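You operate a simulated robot arm through the tools that you are given. There is no shell and no other tool.

You run a simulated robot arm. Do the job below in one go: nothing can be reset, and whatever is moved stays where it is left.

JOB
Wrap the damp cylinder's rim in the blue band on the low turntable.
Fine: swing the band arm in, wind till the band closes, arm away, cylinder back where it stood. Set down upright: damp cylinder. Where these are worked on the way, their far stop is far enough and under half their travel is too little: band arm.

The check looks at the end state, three seconds after you hand in, the way a careful person would. Anything else that was tipped, shoved, dropped, spilled or broken makes it a failure.

ROBOT AND FRAMES
A 7-joint arm with a three-finger gripper, fixed in place. Base frame: the origin is on the floor under the middle of its stand, x ahead of it, y to its left, z up; the work surface is at about z = 850. Readings come in mm, degrees, newtons and seconds.
With the tool pointing down near the work surface it reaches from about 100 to 880 mm from the base axis. Its first joint turns from -166.0 to 166.0 degrees. Payload 2.94 kg.
The tool frame sits at the grasp point between the pads (the TCP): z along the fingers, y along the line on which they close. The tips reach 30 mm beyond it. The gripper opens to 132 mm; its body begins 107 mm behind the TCP.
Orientation is that of the tool frame in the base frame, as a unit quaternion [x, y, z, w]. With the fingers straight down and closing along the base's y, the tool's x points along the base's -x, its y along +y and its z along -z.

CONTROLS
- The arm moves only by the tool drive_tool. Its argument "series" is a list of rows, each a list of 7 numbers: the finger opening in mm, from 0 to 132, then the shift along the tool's x, y, z in mm, then the turn, a rotation vector about the tool's x, y, z in degrees. In form: [[fingers, dx, dy, dz, ax, ay, az], ...]. A call has 1 to 20 rows; each row is the pose to reach, as a shift and turn from the pose commanded when the call began, along the tool's axes at that moment. Rows are played at 5 a second. More than 50 mm and 8.6 degrees between two rows, or a gripper value outside its range, and nothing of the call is played. Where a pose cannot be reached the arm comes as near as it can. A force on the tool above 40 N (or 10 N above the force at the start of the call, whichever is more), or a blocked arm, ends the call early, and 0.2 s more pass. The fingers move at their own pace (about 37.4 mm/s each) and stop on an object; they squeeze with about 41 N. The grip force told is the motor's: it shows also when the fingers shut on nothing. Time passes only in rows, and 0.2 s behind the last, so rows that repeat a pose let the fingers close. It gives the time, the measured TCP pose, the force on the tool (base axes), the opening and the grip force at its end, in the units of the frame above (readings bear some noise), with the torque about the TCP (base axes, N m) and any sound that the robot's microphone picked up, and new pictures: "show" is both (left out), scene, wrist or none.
- Cameras (640 x 400 px; columns grow to the right, rows downward): "scene" is fixed at [55.2, -648.2, 1522.7]; the picture's right is [0.80, -0.60, 0.00], its down [-0.23, -0.31, -0.92] and it looks along [0.55, 0.74, -0.39] (base axes); focal length 314 px, centre (320, 200). "wrist" rides on the gripper at [72, 3, -144] in the tool frame; the picture's right is [-0.04, 1.00, 0.00], its down [-0.88, -0.04, -0.48] and it looks along [-0.47, -0.02, 0.88] (tool axes); focal length 256 px, centre (320, 200). There is no depth. A picture from a camera that has moved, and an enlarged one, comes with that camera's place and axes in the base frame and with its lens. The place of the scene camera against the robot may be out by one fixed shift of up to 25 mm in any direction.
- move_column(by): moves the trunk up (or, below 0, down) by that many mm; the arm rides with it, the base frame stays. It gives what a move gives, with no picture.
- close_up(camera, box): a new picture of the part [left, top, right, bottom] of that camera's present view, enlarged. The clock stands still meanwhile.
- finish_job(): hands the job in; it is judged then, once.

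Places have to be worked out from the pictures, the camera data and where the tool is seen. Open the gripper and draw the arm clear of the work before you hand the job in, unless the task says otherwise.

The tools are called after "Request:" as name(argument=value, ...) on one line, values as JSON. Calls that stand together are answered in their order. drive_tool: Moves the arm, as the interface text tells. Its arguments: {"type":"object","properties":{"series":{"type":"array"},"show":{"type":"string","enum":["both","scene","wrist","none"]}},"required":["series"]} The other tools are called the same way: move_column (by) moves the trunk up or down; close_up (camera, box) takes an enlarged picture of a part of a camera's view; finish_job () hands the job in.

At the start:

```text
time_s: 0.0
ee_pos: [617.2, 117.1, 1285.7]
tcp_rot: [0.0, 1.0, 0.001, 0.0]
force: [-0.1, 0.2, 0.0]
moment: [-0.02, -0.01, -0.01]
grip_width: 131.9
finger_force: 0.1
trunk travel left (down, up): [-400.0, 140.0]
```

scene: 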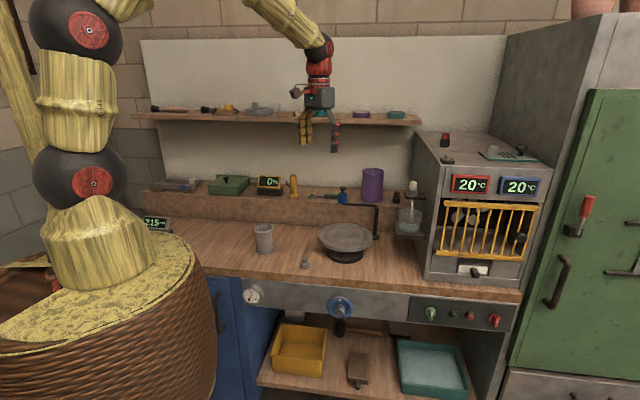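
wrist: 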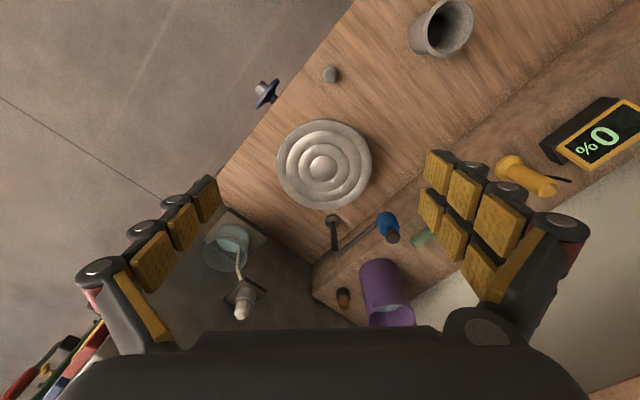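

I see a turntable with concentric rings on the bench, a grey cylinder (cup) to its left, a post with an arm and a blue bottle-like thing next to the turntable. I'll look closer before moving.

Request:
close_up(camera="scene", box=[230, 160, 430, 285])

Request:
close_up(camera="wrist", box=[220, 0, 540, 200])

Request:
close_up(camera="wrist", box=[200, 180, 440, 330])

Request:
close_up(camera="scene", box=[240, 270, 400, 370])

```text
3.20 times, centred on (330, 222) of scene
camera zoom: at [55.2, -648.2, 1522.7], right [0.8, -0.6, 0.0], down [-0.23, -0.31, -0.92], along [0.55, 0.74, -0.39], focal length 1006 px, centre (288, 128)
```

zoom: 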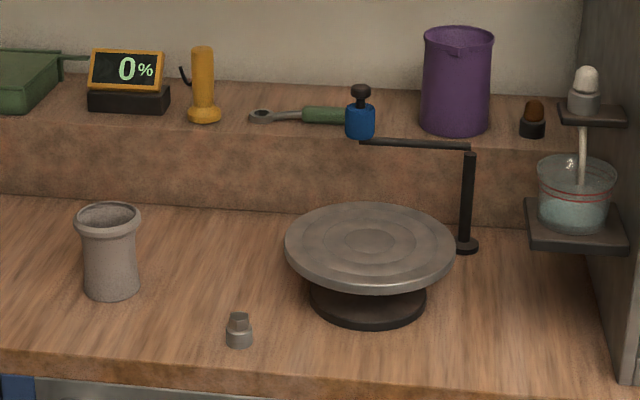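

```text
2.00 times, centred on (380, 100) of wrist
camera zoom: at [546.4, 120.9, 1429.1], right [0.04, 1.0, 0.0], down [0.88, -0.04, 0.48], along [0.47, -0.02, -0.88], focal length 512 px, centre (200, 400)
```

zoom: 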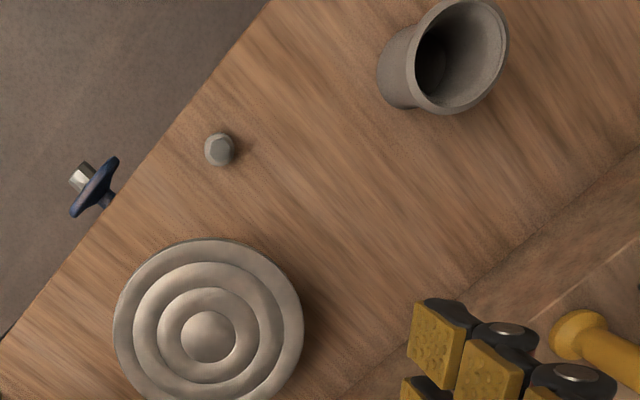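

```text
2.67 times, centred on (320, 255) of wrist
camera zoom: at [546.4, 120.9, 1429.1], right [0.04, 1.0, 0.0], down [0.88, -0.04, 0.48], along [0.47, -0.02, -0.88], focal length 683 px, centre (320, 53)
```

zoom: 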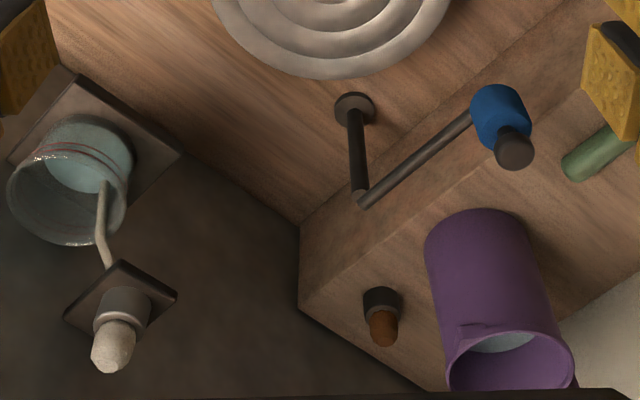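

```text
4.00 times, centred on (320, 320) of scene
camera zoom: at [55.2, -648.2, 1522.7], right [0.8, -0.6, 0.0], down [-0.23, -0.31, -0.92], along [0.55, 0.74, -0.39], focal length 1257 px, centre (320, -280)
```

zoom: 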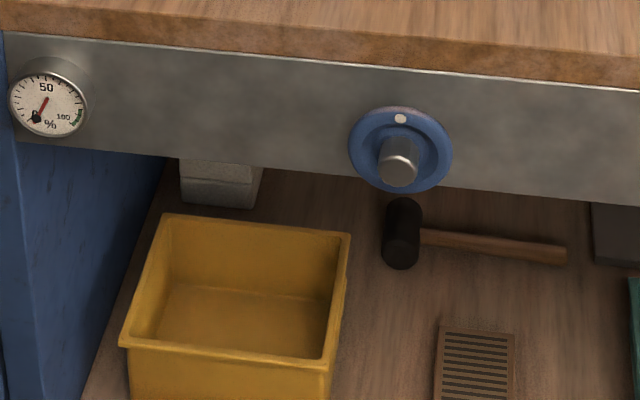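

The bench runs at about 45° in the base frame. I put the cylinder near (510, 325) with its rim at about z 940, the turntable near (742, 121), the arm post near (920, 140), and a blue handwheel on the front apron near (603, -2, 790). I'll move above the cylinder for a closer look.

Request:
drive_tool(series=[[132, 13.4, 26, 25.75, 0, 0, 0], [132, 26.8, 52, 51.5, 0, 0, 0], [132, 40.1, 78, 77.25, 0, 0, 0], [132, 53.5, 104, 103, 0, 0, 0], [132, 66.9, 130, 128.75, 0, 0, 0], [132, 80.2, 156, 154.5, 0, 0, 0], [132, 93.6, 182, 180.25, 0, 0, 0], [132, 107, 208, 206, 0, 0, 0], [132, 107, 208, 206, 0, 0, 0]])

```text
time_s: 2.0
ee_pos: [513.5, 327.0, 1080.7]
tcp_rot: [0.001, 1.0, -0.001, 0.0]
force: [-0.1, 0.0, 0.4]
moment: [0.01, -0.02, 0.0]
grip_width: 132.0
finger_force: 0.1
trunk travel left (down, up): [-400.0, 140.0]
camera wrist: at [442.1, 330.8, 1224.1], right [0.04, 1.0, 0.0], down [0.88, -0.04, 0.48], along [0.48, -0.02, -0.88], focal length 256 px, centre (320, 200)
```

scene: 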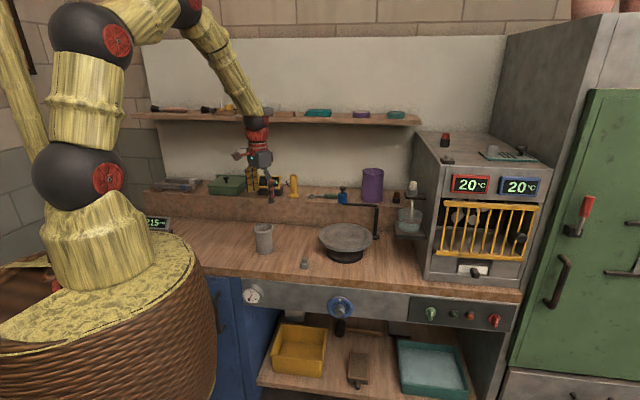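
wrist: 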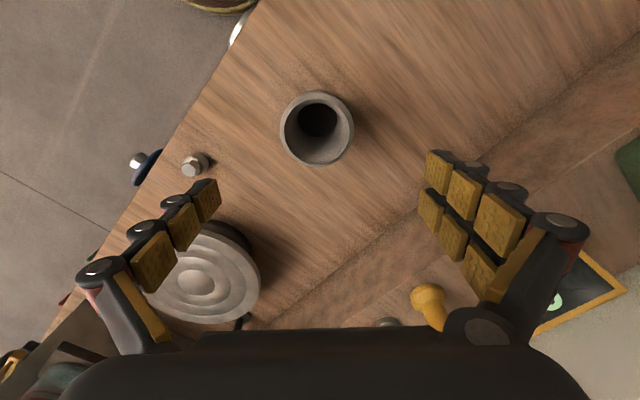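

The rim centre appears near pixel (317,129), directly below the tool. I'll zoom to measure its height and calibrate the scene camera against the visible fingertips.

Request:
close_up(camera="scene", box=[224, 130, 304, 180])

Request:
close_up(camera="scene", box=[230, 210, 310, 260])

Request:
close_up(camera="wrist", box=[240, 70, 400, 170])

Request:
close_up(camera="wrist", box=[100, 130, 290, 340])

```text
8.00 times, centred on (264, 155) of scene
camera zoom: at [55.2, -648.2, 1522.7], right [0.8, -0.6, 0.0], down [-0.23, -0.31, -0.92], along [0.55, 0.74, -0.39], focal length 2514 px, centre (768, 560)
```

zoom: 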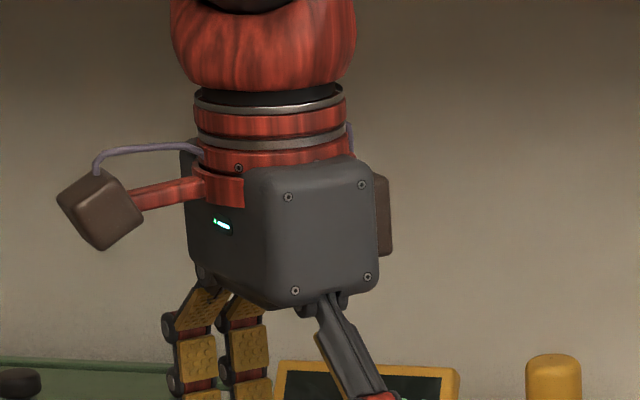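

```text
8.00 times, centred on (270, 235) of scene
camera zoom: at [55.2, -648.2, 1522.7], right [0.8, -0.6, 0.0], down [-0.23, -0.31, -0.92], along [0.55, 0.74, -0.39], focal length 2514 px, centre (720, -80)
```

zoom: 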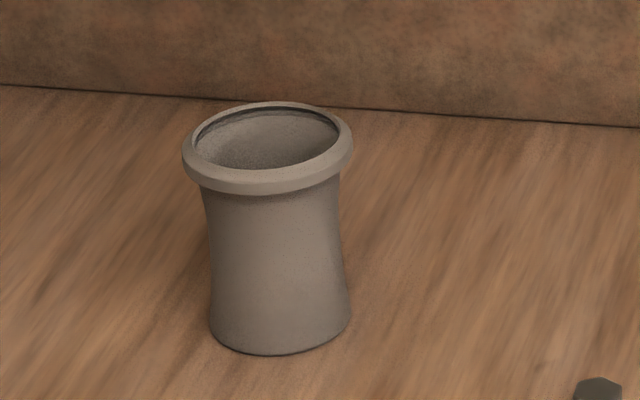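

```text
4.00 times, centred on (320, 120) of wrist
camera zoom: at [442.1, 330.8, 1224.1], right [0.04, 1.0, 0.0], down [0.88, -0.04, 0.48], along [0.48, -0.02, -0.88], focal length 1024 px, centre (320, 520)
```

zoom: 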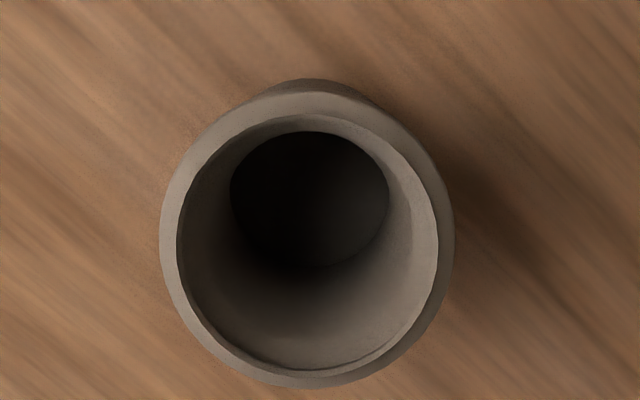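

```text
1.90 times, centred on (195, 235) of wrist
camera zoom: at [442.1, 330.8, 1224.1], right [0.04, 1.0, 0.0], down [0.88, -0.04, 0.48], along [0.48, -0.02, -0.88], focal length 488 px, centre (558, 133)
```

zoom: 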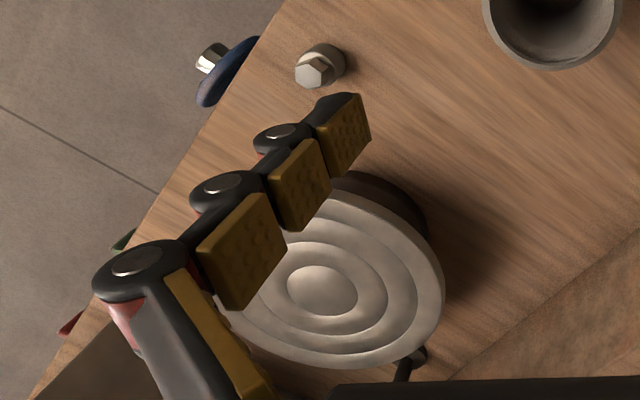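

The rim measures about 80 mm across at z ≈ 943, centred at about (506.5, 325), and the body is about 65 mm. Before gripping it I'll fly above the turntable to find its centre and height.

Request:
drive_tool(series=[[132, -27.7, -25.75, -6.2, 0, 0, 0], [132, -55.4, -51.5, -12.3, 0, 0, 0], [132, -83, -77.25, -18.5, 0, 0, 0], [132, -110.7, -103, -24.6, 0, 0, 0], [132, -138.4, -128.75, -30.8, 0, 0, 0], [132, -166, -154.5, -37, 0, 0, 0], [132, -193.8, -180.25, -43.1, 0, 0, 0], [132, -221.5, -206, -49.3, 0, 0, 0], [132, -221.5, -206, -49.3, 0, 0, 0]])

```text
time_s: 4.0
ee_pos: [731.6, 121.4, 1127.4]
tcp_rot: [-0.001, 1.0, -0.001, 0.0]
force: [-0.5, -0.4, -0.6]
moment: [0.01, -0.01, -0.01]
grip_width: 132.0
finger_force: 0.1
trunk travel left (down, up): [-400.0, 140.0]
camera wrist: at [659.8, 124.7, 1270.6], right [0.04, 1.0, 0.0], down [0.88, -0.04, 0.48], along [0.48, -0.02, -0.88], focal length 256 px, centre (320, 200)
```

scene: 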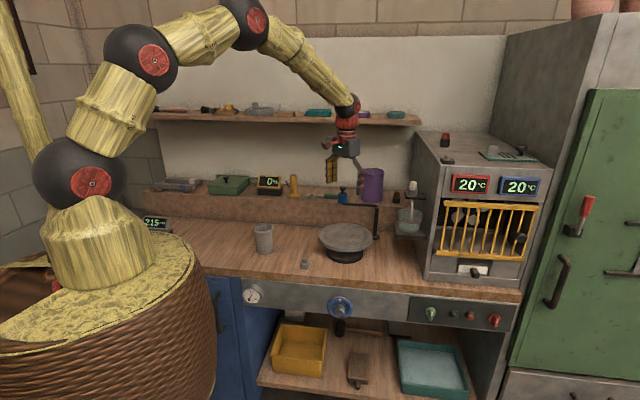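
wrist: 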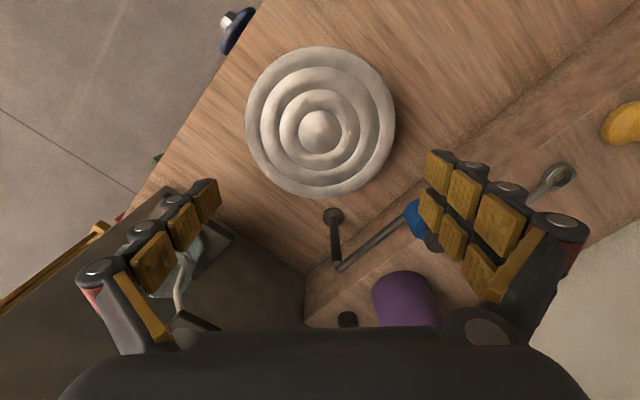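

The turntable is well in view. I'll zoom on the turntable, the arm and applicator, and the handwheel for precise measurement.

Request:
close_up(camera="wrist", box=[200, 20, 440, 220])

Request:
close_up(camera="wrist", box=[300, 180, 460, 280])

Request:
close_up(camera="scene", box=[310, 175, 390, 275])

Request:
close_up(camera="scene", box=[300, 280, 380, 330])

```text
2.00 times, centred on (320, 120) of wrist
camera zoom: at [659.8, 124.7, 1270.6], right [0.04, 1.0, 0.0], down [0.88, -0.04, 0.48], along [0.48, -0.02, -0.88], focal length 512 px, centre (320, 360)
```

zoom: 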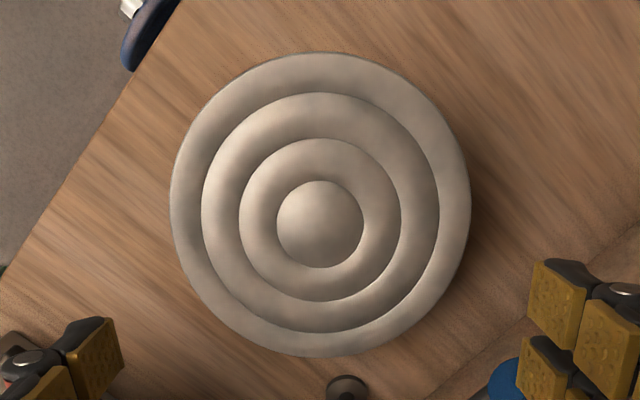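

```text
4.00 times, centred on (380, 230) of wrist
camera zoom: at [659.8, 124.7, 1270.6], right [0.04, 1.0, 0.0], down [0.88, -0.04, 0.48], along [0.48, -0.02, -0.88], focal length 1024 px, centre (80, 80)
```

zoom: 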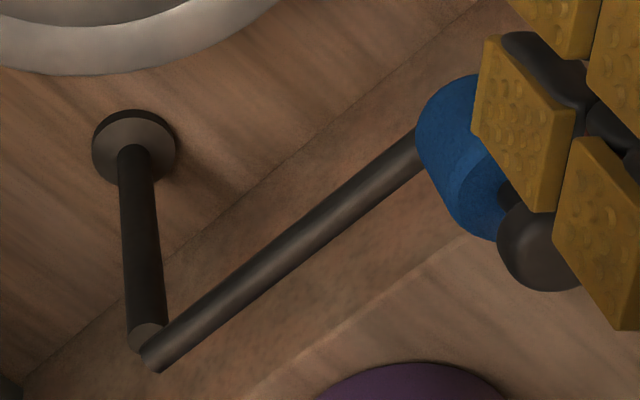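

```text
4.00 times, centred on (350, 225) of scene
camera zoom: at [55.2, -648.2, 1522.7], right [0.8, -0.6, 0.0], down [-0.23, -0.31, -0.92], along [0.55, 0.74, -0.39], focal length 1257 px, centre (200, 100)
```

zoom: 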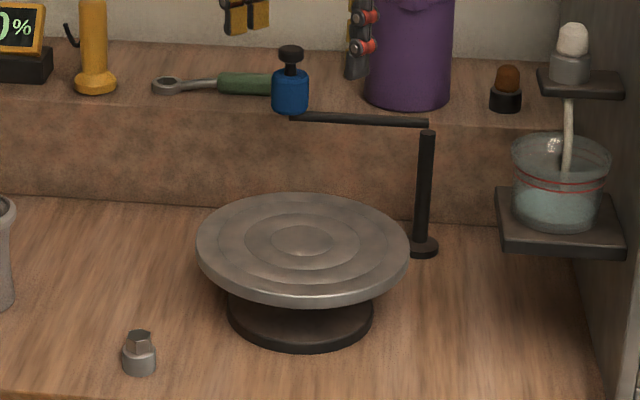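

```text
8.00 times, centred on (340, 305) of scene
camera zoom: at [55.2, -648.2, 1522.7], right [0.8, -0.6, 0.0], down [-0.23, -0.31, -0.92], along [0.55, 0.74, -0.39], focal length 2514 px, centre (160, -640)
```

zoom: 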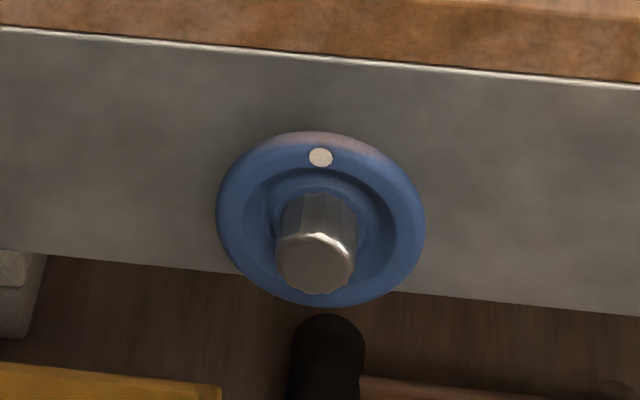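

Correcting for perspective, I put the turntable's true centre at about (746, 121.5) with its top at z ≈ 920, and the cylinder axis at about (509.5, 325). I'll go back above the cylinder.

Request:
drive_tool(series=[[132, 27.9, 25.6, 8.6, 0, 0, 0], [132, 55.8, 51.1, 17.2, 0, 0, 0], [132, 83.7, 76.7, 25.8, 0, 0, 0], [132, 111.7, 102.3, 34.4, 0, 0, 0], [132, 139.6, 127.8, 43, 0, 0, 0], [132, 167.5, 153.4, 51.6, 0, 0, 0], [132, 195.4, 179, 60.2, 0, 0, 0], [132, 223.3, 204.5, 68.8, 0, 0, 0], [132, 223.3, 204.5, 68.8, 0, 0, 0], [132, 223.3, 204.5, 68.8, 0, 0, 0], [132, 223.3, 204.5, 68.8, 0, 0, 0]])

Request:
close_up(camera="wrist", box=[240, 70, 400, 170])

```text
time_s: 6.4
ee_pos: [509.2, 320.9, 1058.7]
tcp_rot: [0.0, 1.0, 0.0, -0.001]
force: [-0.9, 1.3, 0.2]
moment: [0.02, 0.01, -0.01]
grip_width: 132.0
finger_force: 0.1
trunk travel left (down, up): [-400.0, 140.0]
camera wrist: at [436.8, 324.5, 1202.7], right [0.04, 1.0, 0.0], down [0.88, -0.04, 0.48], along [0.48, -0.02, -0.88], focal length 256 px, centre (320, 200)
```

scene: 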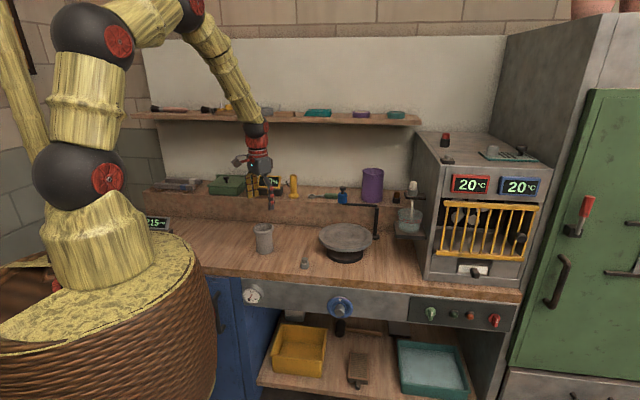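
wrist: 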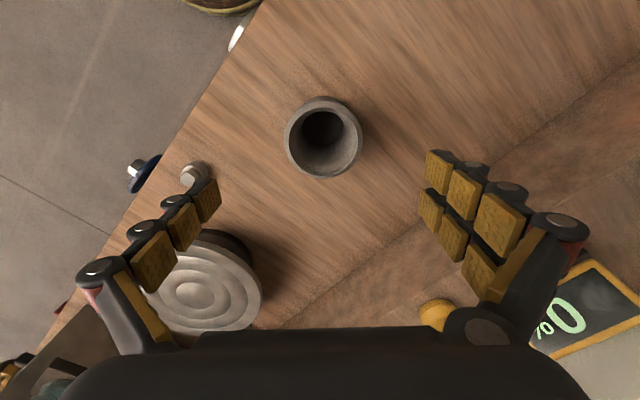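

```text
4.00 times, centred on (320, 120) of wrist
camera zoom: at [436.8, 324.5, 1202.7], right [0.04, 1.0, 0.0], down [0.88, -0.04, 0.48], along [0.48, -0.02, -0.88], focal length 1024 px, centre (320, 520)
```

zoom: 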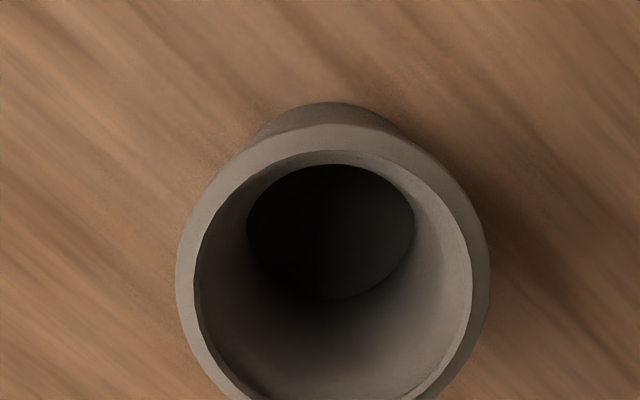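

The cylinder is about 4 mm further +y than the tool axis. I'll shift over and descend so the pads straddle the rim, still open, and check.

Request:
drive_tool(series=[[132, 0.5, 4.3, 0, 0, 0, 0], [132, 0.5, 4.3, 30, 0, 0, 0], [132, 0.5, 4.3, 60, 0, 0, 0], [132, 0.5, 4.3, 90, 0, 0, 0], [132, 0.5, 4.3, 110, 0, 0, 0], [132, 0.5, 4.3, 122, 0, 0, 0], [132, 0.5, 4.3, 122, 0, 0, 0], [132, 0.5, 4.3, 122, 0, 0, 0]])

Request:
close_up(camera="scene", box=[216, 180, 312, 260])

```text
time_s: 8.2
ee_pos: [507.4, 328.0, 937.6]
tcp_rot: [0.0, 1.0, 0.0, 0.0]
force: [0.1, -0.4, -0.4]
moment: [0.04, 0.03, 0.01]
grip_width: 132.0
finger_force: 0.1
trunk travel left (down, up): [-400.0, 140.0]
camera wrist: at [435.6, 332.5, 1081.7], right [0.04, 1.0, 0.0], down [0.88, -0.04, 0.48], along [0.48, -0.02, -0.88], focal length 256 px, centre (320, 200)
```

scene: 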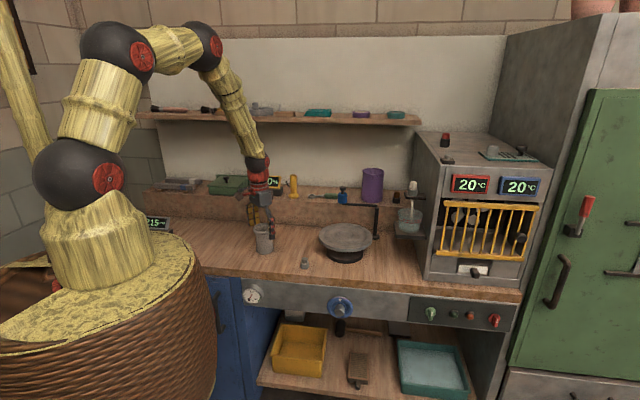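
wrist: 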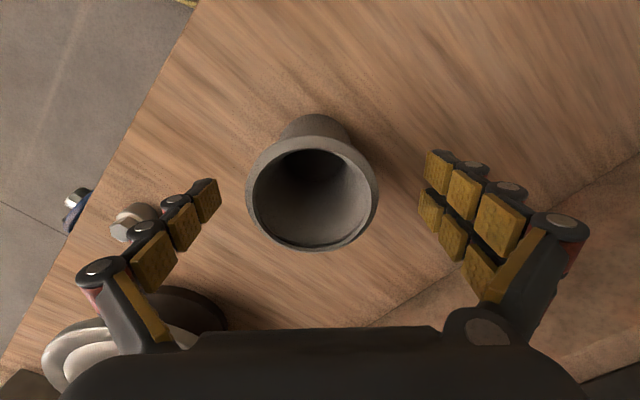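

```text
5.00 times, centred on (264, 220) of scene
camera zoom: at [55.2, -648.2, 1522.7], right [0.8, -0.6, 0.0], down [-0.23, -0.31, -0.92], along [0.55, 0.74, -0.39], focal length 1571 px, centre (600, 100)
```

zoom: 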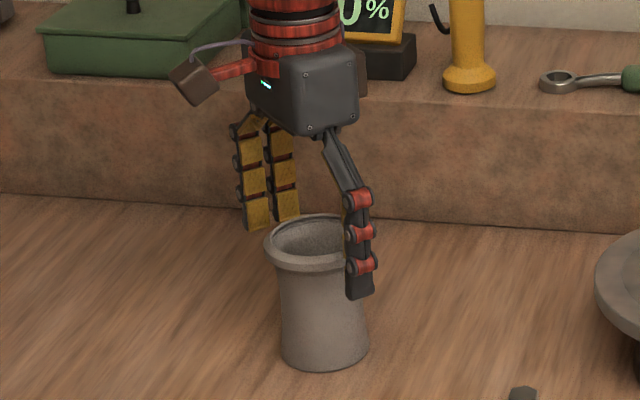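

The tool sits about 3.5 mm too far +y. I'll zoom in to check the alignment in x before correcting.

Request:
close_up(camera="wrist", box=[180, 100, 460, 275])

```text
2.29 times, centred on (320, 188) of wrist
camera zoom: at [435.6, 332.5, 1081.7], right [0.04, 1.0, 0.0], down [0.88, -0.04, 0.48], along [0.48, -0.02, -0.88], focal length 585 px, centre (320, 229)
```

zoom: 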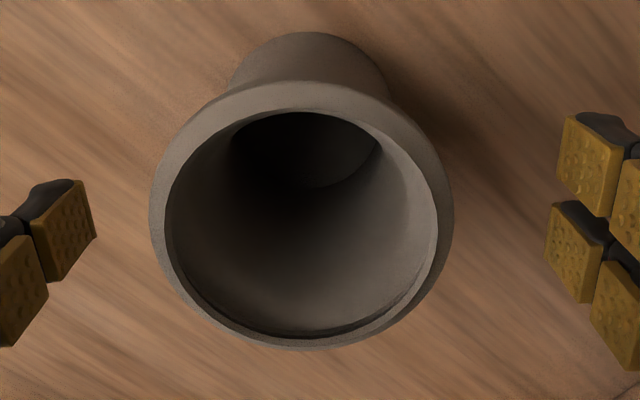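

Relative to the tool, the cylinder centre is roughly +4 mm in x and -4 mm in y. I'll correct this and re-check before closing.

Request:
drive_tool(series=[[132, -2, -2, 0, 0, 0, 0], [132, -4, -4, 0, 0, 0, 0], [132, -4, -4, 0, 0, 0, 0], [132, -4, -4, 0, 0, 0, 0], [132, -4, -4, 0, 0, 0, 0]], show="wrist")

Request:
close_up(camera="wrist", box=[180, 100, 460, 275])

```text
time_s: 9.4
ee_pos: [512.1, 323.4, 938.9]
tcp_rot: [0.001, 1.0, 0.0, 0.0]
force: [1.2, -0.5, -0.4]
moment: [-0.05, 0.04, 0.0]
grip_width: 132.0
finger_force: 0.0
trunk travel left (down, up): [-400.0, 140.0]
camera wrist: at [439.5, 327.9, 1082.4], right [0.04, 1.0, 0.0], down [0.88, -0.04, 0.48], along [0.48, -0.02, -0.88], focal length 256 px, centre (320, 200)
```

wrist: 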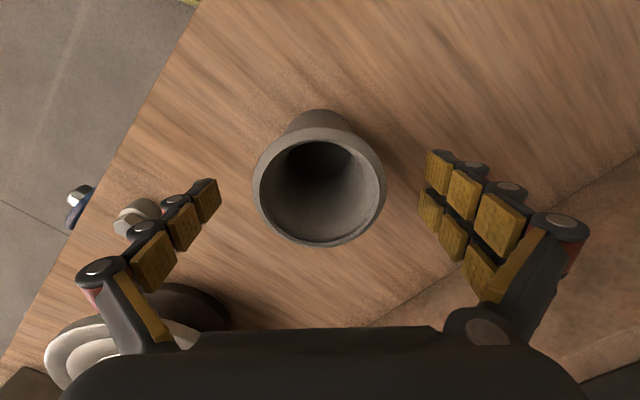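

```text
2.29 times, centred on (320, 188) of wrist
camera zoom: at [439.5, 327.9, 1082.4], right [0.04, 1.0, 0.0], down [0.88, -0.04, 0.48], along [0.48, -0.02, -0.88], focal length 585 px, centre (320, 229)
```

zoom: 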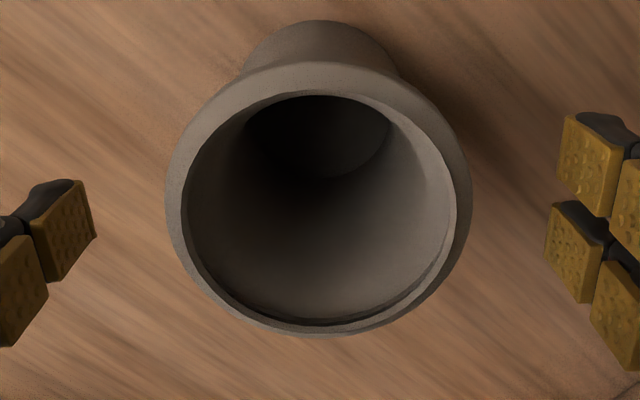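

The tool is now centred on the rim to about 1 mm. I'll lower it 4 mm and close gently, commanding an opening slightly below the rim diameter first to see the grip force.

Request:
drive_tool(series=[[132, 0, 0, 4, 0, 0, 0], [100, 0, 0, 4, 0, 0, 0], [80, 0, 0, 4, 0, 0, 0], [76, 0, 0, 4, 0, 0, 0], [76, 0, 0, 4, 0, 0, 0], [76, 0, 0, 4, 0, 0, 0], [76, 0, 0, 4, 0, 0, 0]])

Request:
close_up(camera="wrist", box=[180, 100, 460, 275])

Request:
close_up(camera="scene", box=[216, 180, 312, 260])

```text
time_s: 11.0
ee_pos: [511.2, 324.5, 934.2]
tcp_rot: [0.0, 1.0, 0.0, -0.001]
force: [0.0, 0.9, 0.0]
moment: [0.02, 0.03, 0.01]
grip_width: 76.8
finger_force: 1.1
trunk travel left (down, up): [-400.0, 140.0]
camera wrist: at [440.1, 327.5, 1078.5], right [0.04, 1.0, 0.0], down [0.88, -0.04, 0.48], along [0.48, -0.02, -0.88], focal length 256 px, centre (320, 200)
```

scene: 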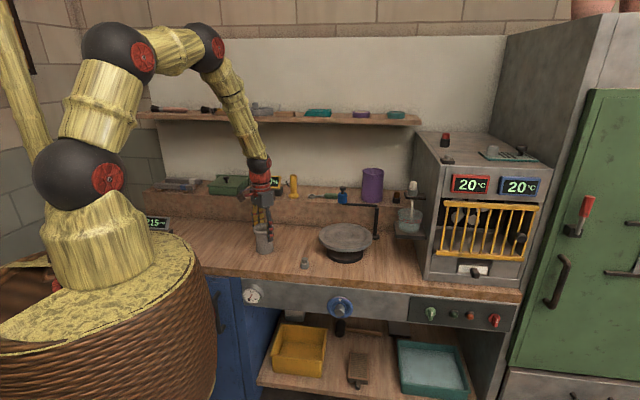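
wrist: 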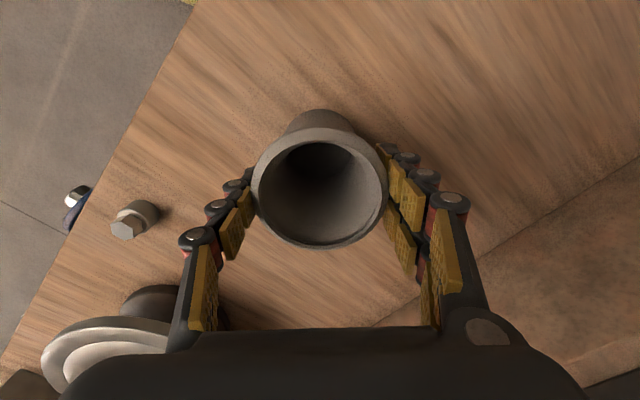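

```text
2.29 times, centred on (320, 188) of wrist
camera zoom: at [440.1, 327.5, 1078.5], right [0.04, 1.0, 0.0], down [0.88, -0.04, 0.48], along [0.48, -0.02, -0.88], focal length 585 px, centre (320, 229)
```

zoom: 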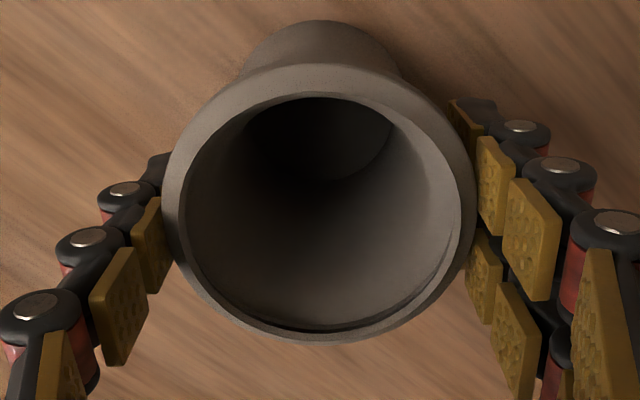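

```text
5.00 times, centred on (264, 220) of scene
camera zoom: at [55.2, -648.2, 1522.7], right [0.8, -0.6, 0.0], down [-0.23, -0.31, -0.92], along [0.55, 0.74, -0.39], focal length 1571 px, centre (600, 100)
```

zoom: 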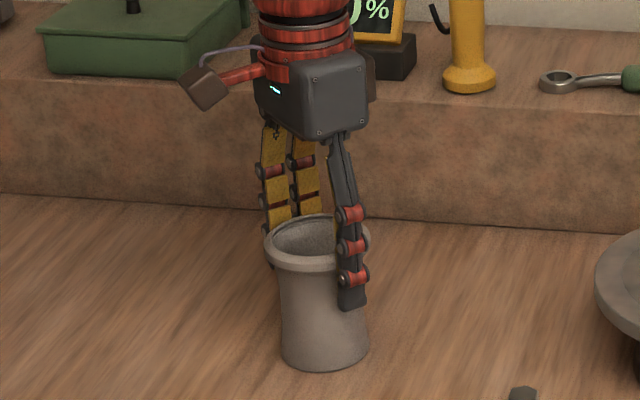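

The opening is 76.8 mm with only 1 N, just touching. The fingertips are tucking in below the rim. I'll close further to get a firm hold.

Request:
drive_tool(series=[[72, 0, 0, 0, 0, 0, 0], [68, 0, 0, 0, 0, 0, 0], [64, 0, 0, 0, 0, 0, 0], [60, 0, 0, 0, 0, 0, 0], [60, 0, 0, 0, 0, 0, 0], [60, 0, 0, 0, 0, 0, 0]])

Request:
close_up(camera="wrist", box=[180, 100, 460, 275])

Request:
close_up(camera="scene", box=[216, 180, 312, 260])

```text
time_s: 12.4
ee_pos: [512.5, 323.5, 934.1]
tcp_rot: [-0.001, 1.0, 0.0, 0.0]
force: [-0.5, 1.2, 4.0]
moment: [-0.09, 0.01, 0.02]
grip_width: 75.6
finger_force: 41.1
trunk travel left (down, up): [-400.0, 140.0]
camera wrist: at [440.0, 327.4, 1078.7], right [0.04, 1.0, 0.0], down [0.88, -0.04, 0.48], along [0.48, -0.02, -0.88], focal length 256 px, centre (320, 200)
```

scene: 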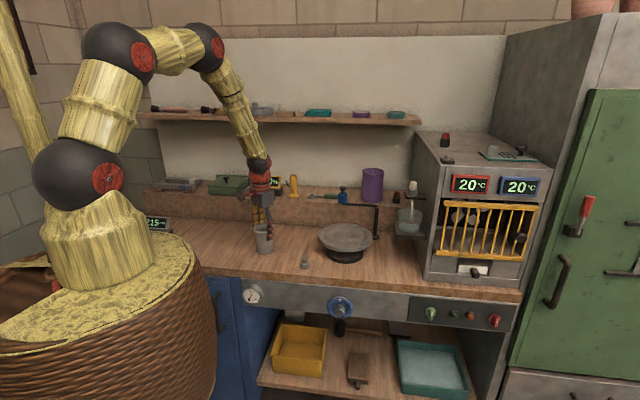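
wrist: 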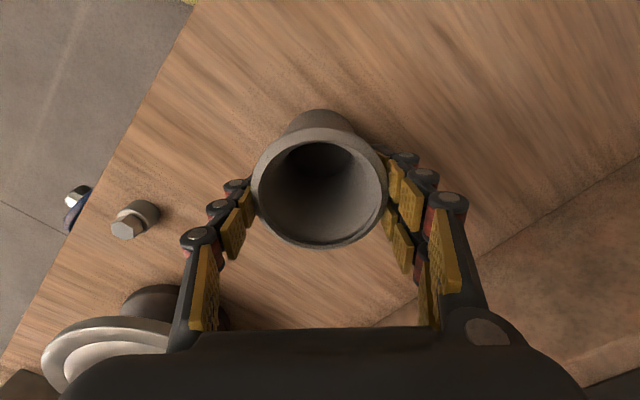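

```text
2.29 times, centred on (320, 188) of wrist
camera zoom: at [440.0, 327.4, 1078.7], right [0.04, 1.0, 0.0], down [0.88, -0.04, 0.48], along [0.48, -0.02, -0.88], focal length 585 px, centre (320, 229)
```

zoom: 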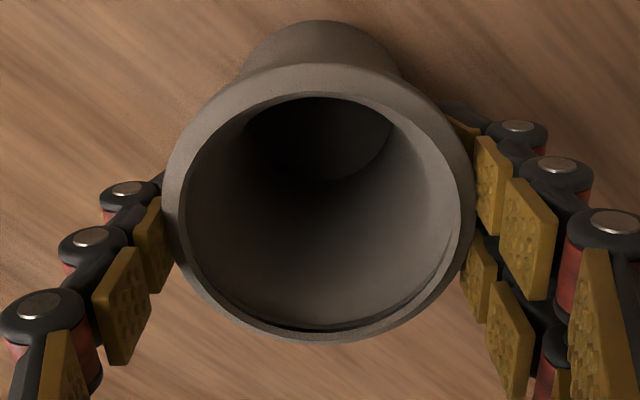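

```text
5.00 times, centred on (264, 220) of scene
camera zoom: at [55.2, -648.2, 1522.7], right [0.8, -0.6, 0.0], down [-0.23, -0.31, -0.92], along [0.55, 0.74, -0.39], focal length 1571 px, centre (600, 100)
```

zoom: 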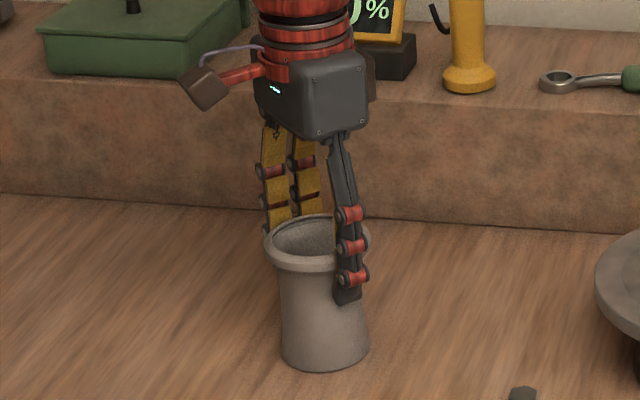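

The grip is firm at 41 N and 75.6 mm, with the cylinder still upright. I'll lift it slowly and check that it hangs straight.

Request:
drive_tool(series=[[60, 0, 0, -3, 0, 0, 0], [60, 0, 0, -8, 0, 0, 0], [60, 0, 0, -20, 0, 0, 0], [60, 0, 0, -45, 0, 0, 0], [60, 0, 0, -75, 0, 0, 0], [60, 0, 0, -110, 0, 0, 0], [60, 0, 0, -140, 0, 0, 0], [60, 0, 0, -140, 0, 0, 0]])

Request:
close_up(camera="scene", box=[216, 150, 312, 260])

```text
time_s: 14.2
ee_pos: [513.4, 325.8, 1074.3]
tcp_rot: [0.0, 1.0, 0.0, 0.0]
force: [0.8, 1.4, -2.6]
moment: [0.04, 0.01, -0.03]
grip_width: 75.8
finger_force: 40.8
trunk travel left (down, up): [-400.0, 140.0]
camera wrist: at [441.4, 329.8, 1217.1], right [0.04, 1.0, 0.0], down [0.88, -0.04, 0.48], along [0.47, -0.02, -0.88], focal length 256 px, centre (320, 200)
```

scene: 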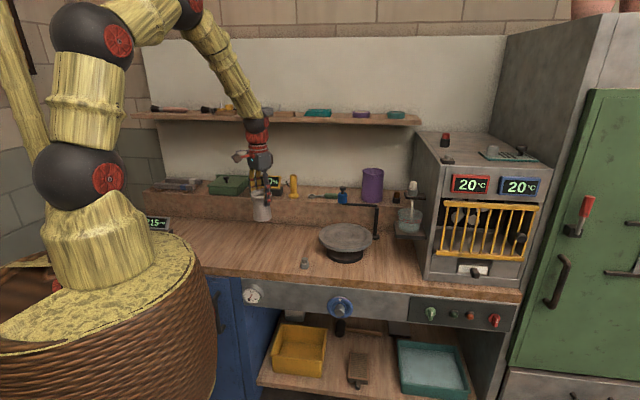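
wrist: 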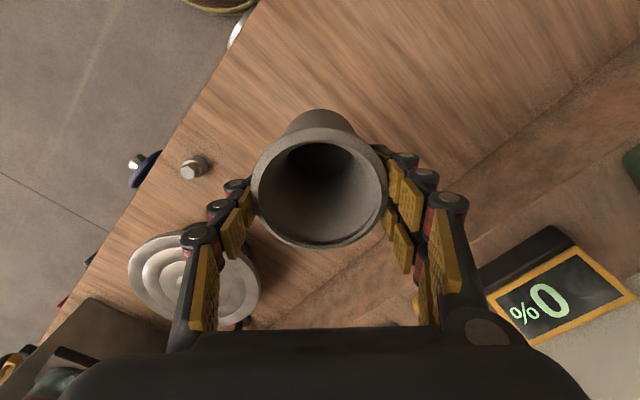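

```text
3.64 times, centred on (264, 205) of scene
camera zoom: at [55.2, -648.2, 1522.7], right [0.8, -0.6, 0.0], down [-0.23, -0.31, -0.92], along [0.55, 0.74, -0.39], focal length 1143 px, centre (524, 182)
```

zoom: 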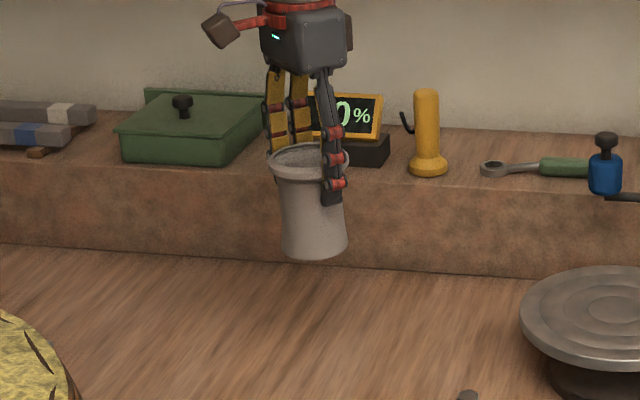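

It hangs upright. I'll carry it level across to hover above the turntable.

Request:
drive_tool(series=[[60, -20, -17.4, 0, 0, 0, 0], [60, -50, -43.6, 0, 0, 0, 0], [60, -83, -72.4, 0, 0, 0, 0], [60, -116.5, -101.7, 0, 0, 0, 0], [60, -150, -130.9, 0, 0, 0, 0], [60, -183, -159.7, 0, 0, 0, 0], [60, -213, -185.9, 0, 0, 0, 0], [60, -233.1, -203.4, 0, 0, 0, 0], [60, -233.1, -203.4, 0, 0, 0, 0], [60, -233.1, -203.4, 0, 0, 0, 0]])

Request:
close_up(camera="scene", box=[296, 160, 392, 280])

Request:
close_up(camera="wrist", box=[180, 60, 460, 275])

```text
time_s: 16.4
ee_pos: [745.9, 119.4, 1072.6]
tcp_rot: [0.0, 1.0, -0.001, 0.0]
force: [0.1, -0.3, -1.7]
moment: [0.0, -0.01, -0.02]
grip_width: 75.9
finger_force: 41.3
trunk travel left (down, up): [-400.0, 140.0]
camera wrist: at [675.3, 124.0, 1217.1], right [0.04, 1.0, 0.0], down [0.88, -0.04, 0.48], along [0.47, -0.02, -0.88], focal length 256 px, centre (320, 200)
```

scene: 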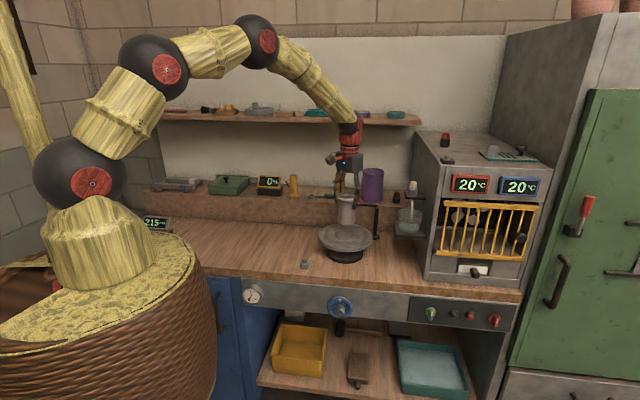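
wrist: 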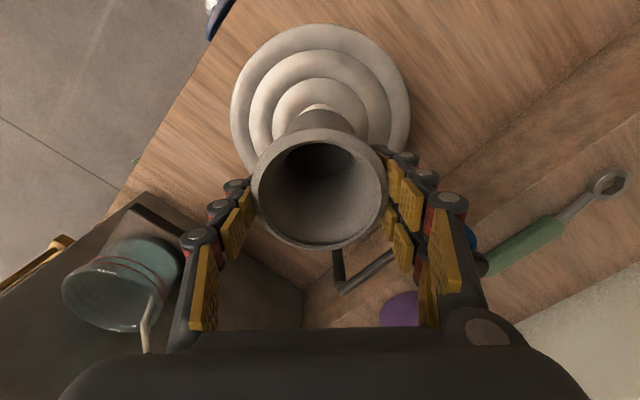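

```text
3.33 times, centred on (344, 220) of scene
camera zoom: at [55.2, -648.2, 1522.7], right [0.8, -0.6, 0.0], down [-0.23, -0.31, -0.92], along [0.55, 0.74, -0.39], focal length 1048 px, centre (240, 133)
```

zoom: 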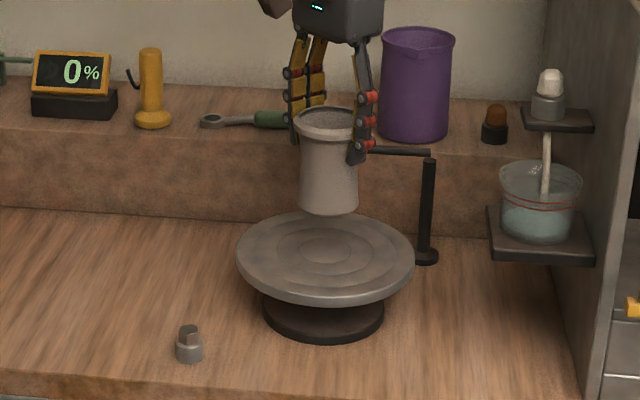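

```text
1.86 times, centred on (320, 168) of wrist
camera zoom: at [675.3, 124.0, 1217.1], right [0.04, 1.0, 0.0], down [0.88, -0.04, 0.48], along [0.47, -0.02, -0.88], focal length 476 px, centre (320, 260)
```

zoom: 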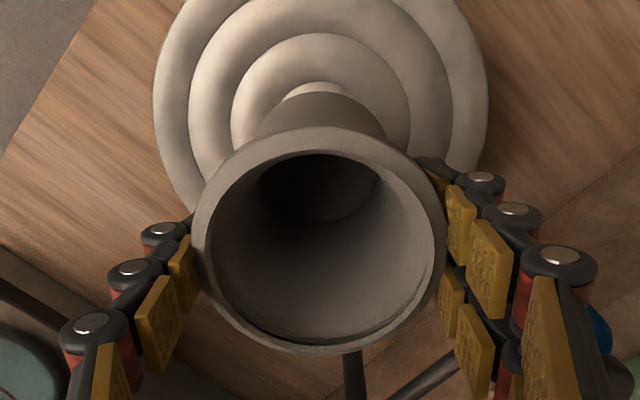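

The cylinder hovers almost over the centre; the scene view suggests it is about 3.5 mm too far in +x. I'll correct that while lowering to just above the plate, then compare it against the rings.

Request:
drive_tool(series=[[60, 1.7, 0.4, 12, 0, 0, 0], [60, 3.5, 0.7, 25, 0, 0, 0], [60, 3.5, 0.7, 40, 0, 0, 0], [60, 3.5, 0.7, 48, 0, 0, 0], [60, 3.5, 0.7, 48, 0, 0, 0], [60, 3.5, 0.7, 48, 0, 0, 0]])

Request:
close_up(camera="scene", box=[308, 195, 388, 265])

Request:
close_up(camera="wrist", box=[180, 0, 460, 275])

```text
time_s: 17.8
ee_pos: [742.1, 119.1, 1025.8]
tcp_rot: [-0.001, 1.0, 0.0, 0.0]
force: [0.4, 0.6, -1.8]
moment: [-0.02, 0.0, -0.01]
grip_width: 75.7
finger_force: 41.4
trunk travel left (down, up): [-400.0, 140.0]
camera wrist: at [670.5, 124.0, 1169.0], right [0.04, 1.0, 0.0], down [0.88, -0.04, 0.47], along [0.47, -0.02, -0.88], focal length 256 px, centre (320, 200)
```

scene: 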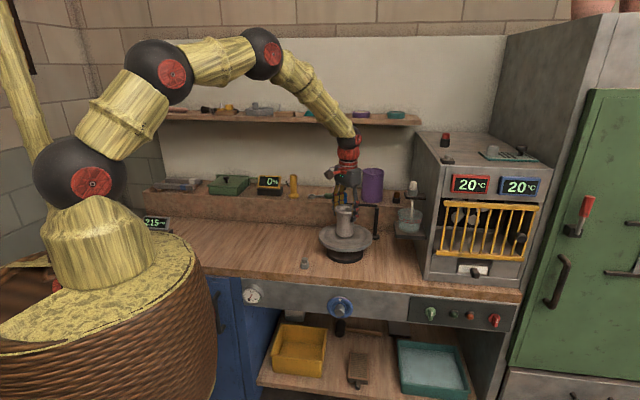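
wrist: 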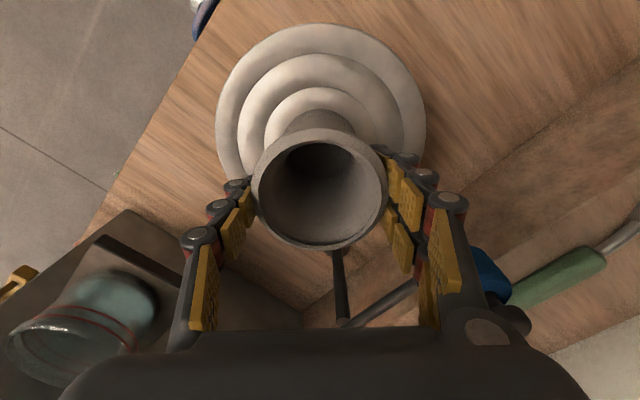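

```text
5.71 times, centred on (348, 230) of scene
camera zoom: at [55.2, -648.2, 1522.7], right [0.8, -0.6, 0.0], down [-0.23, -0.31, -0.92], along [0.55, 0.74, -0.39], focal length 1796 px, centre (160, 29)
```

zoom: 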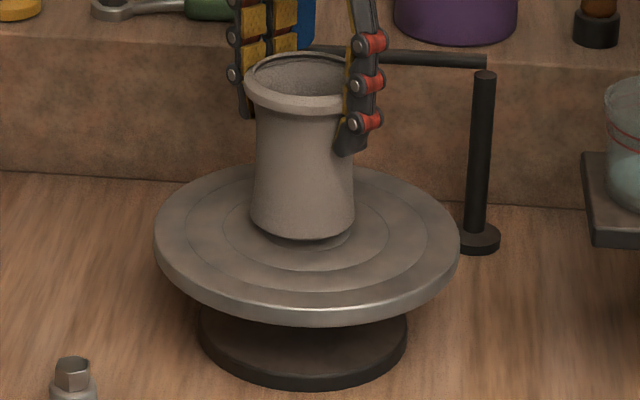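

```text
1.45 times, centred on (320, 138) of wrist
camera zoom: at [670.5, 124.0, 1169.0], right [0.04, 1.0, 0.0], down [0.88, -0.04, 0.47], along [0.47, -0.02, -0.88], focal length 372 px, centre (320, 291)
```

zoom: 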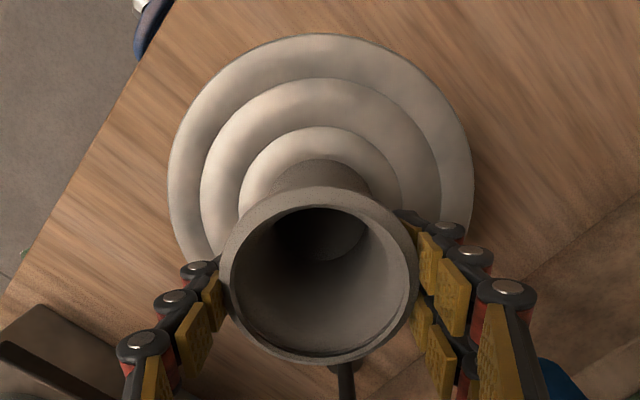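

The base hovers just above the plate. I'll zoom tighter on the scene view to measure its offset from the rings.

Request:
close_up(camera="scene", box=[316, 215, 376, 255])

```text
10.00 times, centred on (346, 235) of scene
camera zoom: at [55.2, -648.2, 1522.7], right [0.8, -0.6, 0.0], down [-0.23, -0.31, -0.92], along [0.55, 0.74, -0.39], focal length 3142 px, centre (60, -150)
```

zoom: 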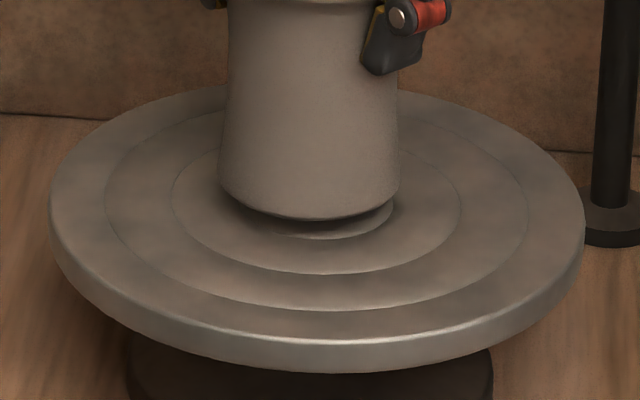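

In the scene zoom the base sits about 3 mm to the image-left of the ring centre. With the wrist view this gives an error of about (-4.5, -1) mm, so I'll shift by (+4.5, +1) and re-check.

Request:
drive_tool(series=[[60, -2, 0.5, 0, 0, 0, 0], [60, -4.5, 1, 0, 0, 0, 0], [60, -4.5, 1, 0, 0, 0, 0], [60, -4.5, 1, 0, 0, 0, 0]], show="wrist")

Request:
close_up(camera="scene", box=[316, 215, 376, 255])

Request:
close_up(camera="wrist", box=[200, 0, 440, 150])

Request:
close_up(camera="wrist", box=[200, 110, 440, 260])

```text
time_s: 18.8
ee_pos: [746.3, 121.6, 1026.3]
tcp_rot: [0.0, 1.0, 0.0, 0.0]
force: [0.1, -0.4, -2.5]
moment: [-0.01, 0.01, -0.02]
grip_width: 75.4
finger_force: 40.7
trunk travel left (down, up): [-400.0, 140.0]
camera wrist: at [674.5, 124.9, 1169.7], right [0.04, 1.0, 0.0], down [0.88, -0.04, 0.48], along [0.47, -0.02, -0.88], focal length 256 px, centre (320, 200)
```

wrist: 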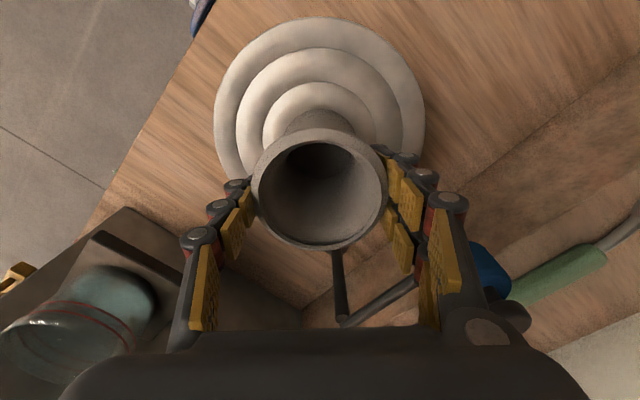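

```text
10.00 times, centred on (346, 235) of scene
camera zoom: at [55.2, -648.2, 1522.7], right [0.8, -0.6, 0.0], down [-0.23, -0.31, -0.92], along [0.55, 0.74, -0.39], focal length 3142 px, centre (60, -150)
```

zoom: 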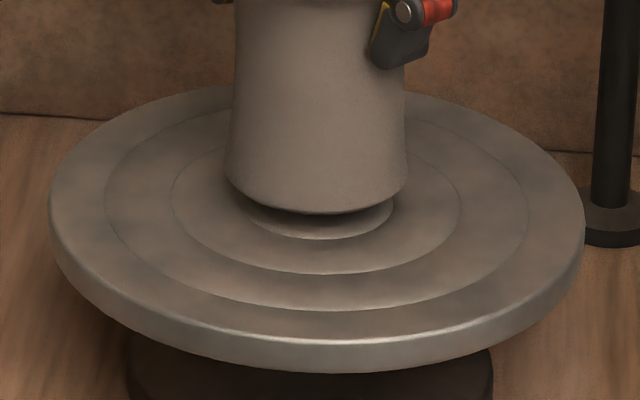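

```text
2.67 times, centred on (320, 75) of wrist
camera zoom: at [674.5, 124.9, 1169.7], right [0.04, 1.0, 0.0], down [0.88, -0.04, 0.48], along [0.47, -0.02, -0.88], focal length 683 px, centre (320, 533)
```

zoom: 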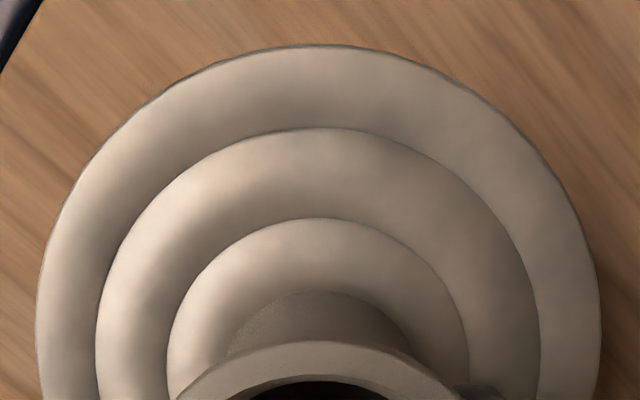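

```text
2.67 times, centred on (320, 185) of wrist
camera zoom: at [674.5, 124.9, 1169.7], right [0.04, 1.0, 0.0], down [0.88, -0.04, 0.48], along [0.47, -0.02, -0.88], focal length 683 px, centre (320, 240)
```

zoom: 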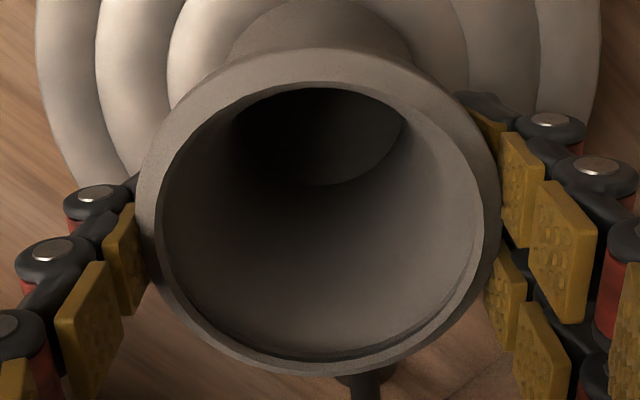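

Base and rings now line up within about 1 mm. I'll lower slowly, checking force, with the expected gap at about 12 mm.

Request:
drive_tool(series=[[60, 0, 0, 3, 0, 0, 0], [60, 0, 0, 6, 0, 0, 0], [60, 0, 0, 8, 0, 0, 0], [60, 0, 0, 9, 0, 0, 0], [60, 0, 0, 9, 0, 0, 0]], show="none")

Request:
close_up(camera="scene", box=[316, 215, 376, 255])

```text
time_s: 20.0
ee_pos: [747.1, 121.9, 1016.2]
tcp_rot: [0.0, 1.0, 0.0, 0.0]
force: [-0.2, -0.4, -2.5]
moment: [-0.01, 0.01, -0.01]
grip_width: 75.5
finger_force: 41.3
trunk travel left (down, up): [-400.0, 140.0]
```

```text
10.00 times, centred on (346, 235) of scene
camera zoom: at [55.2, -648.2, 1522.7], right [0.8, -0.6, 0.0], down [-0.23, -0.31, -0.92], along [0.55, 0.74, -0.39], focal length 3142 px, centre (60, -150)
```

zoom: 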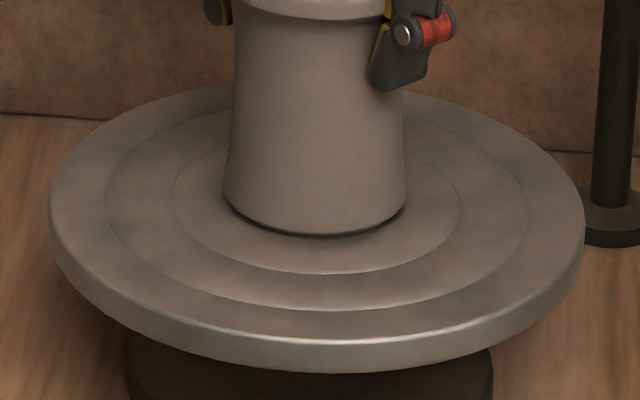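

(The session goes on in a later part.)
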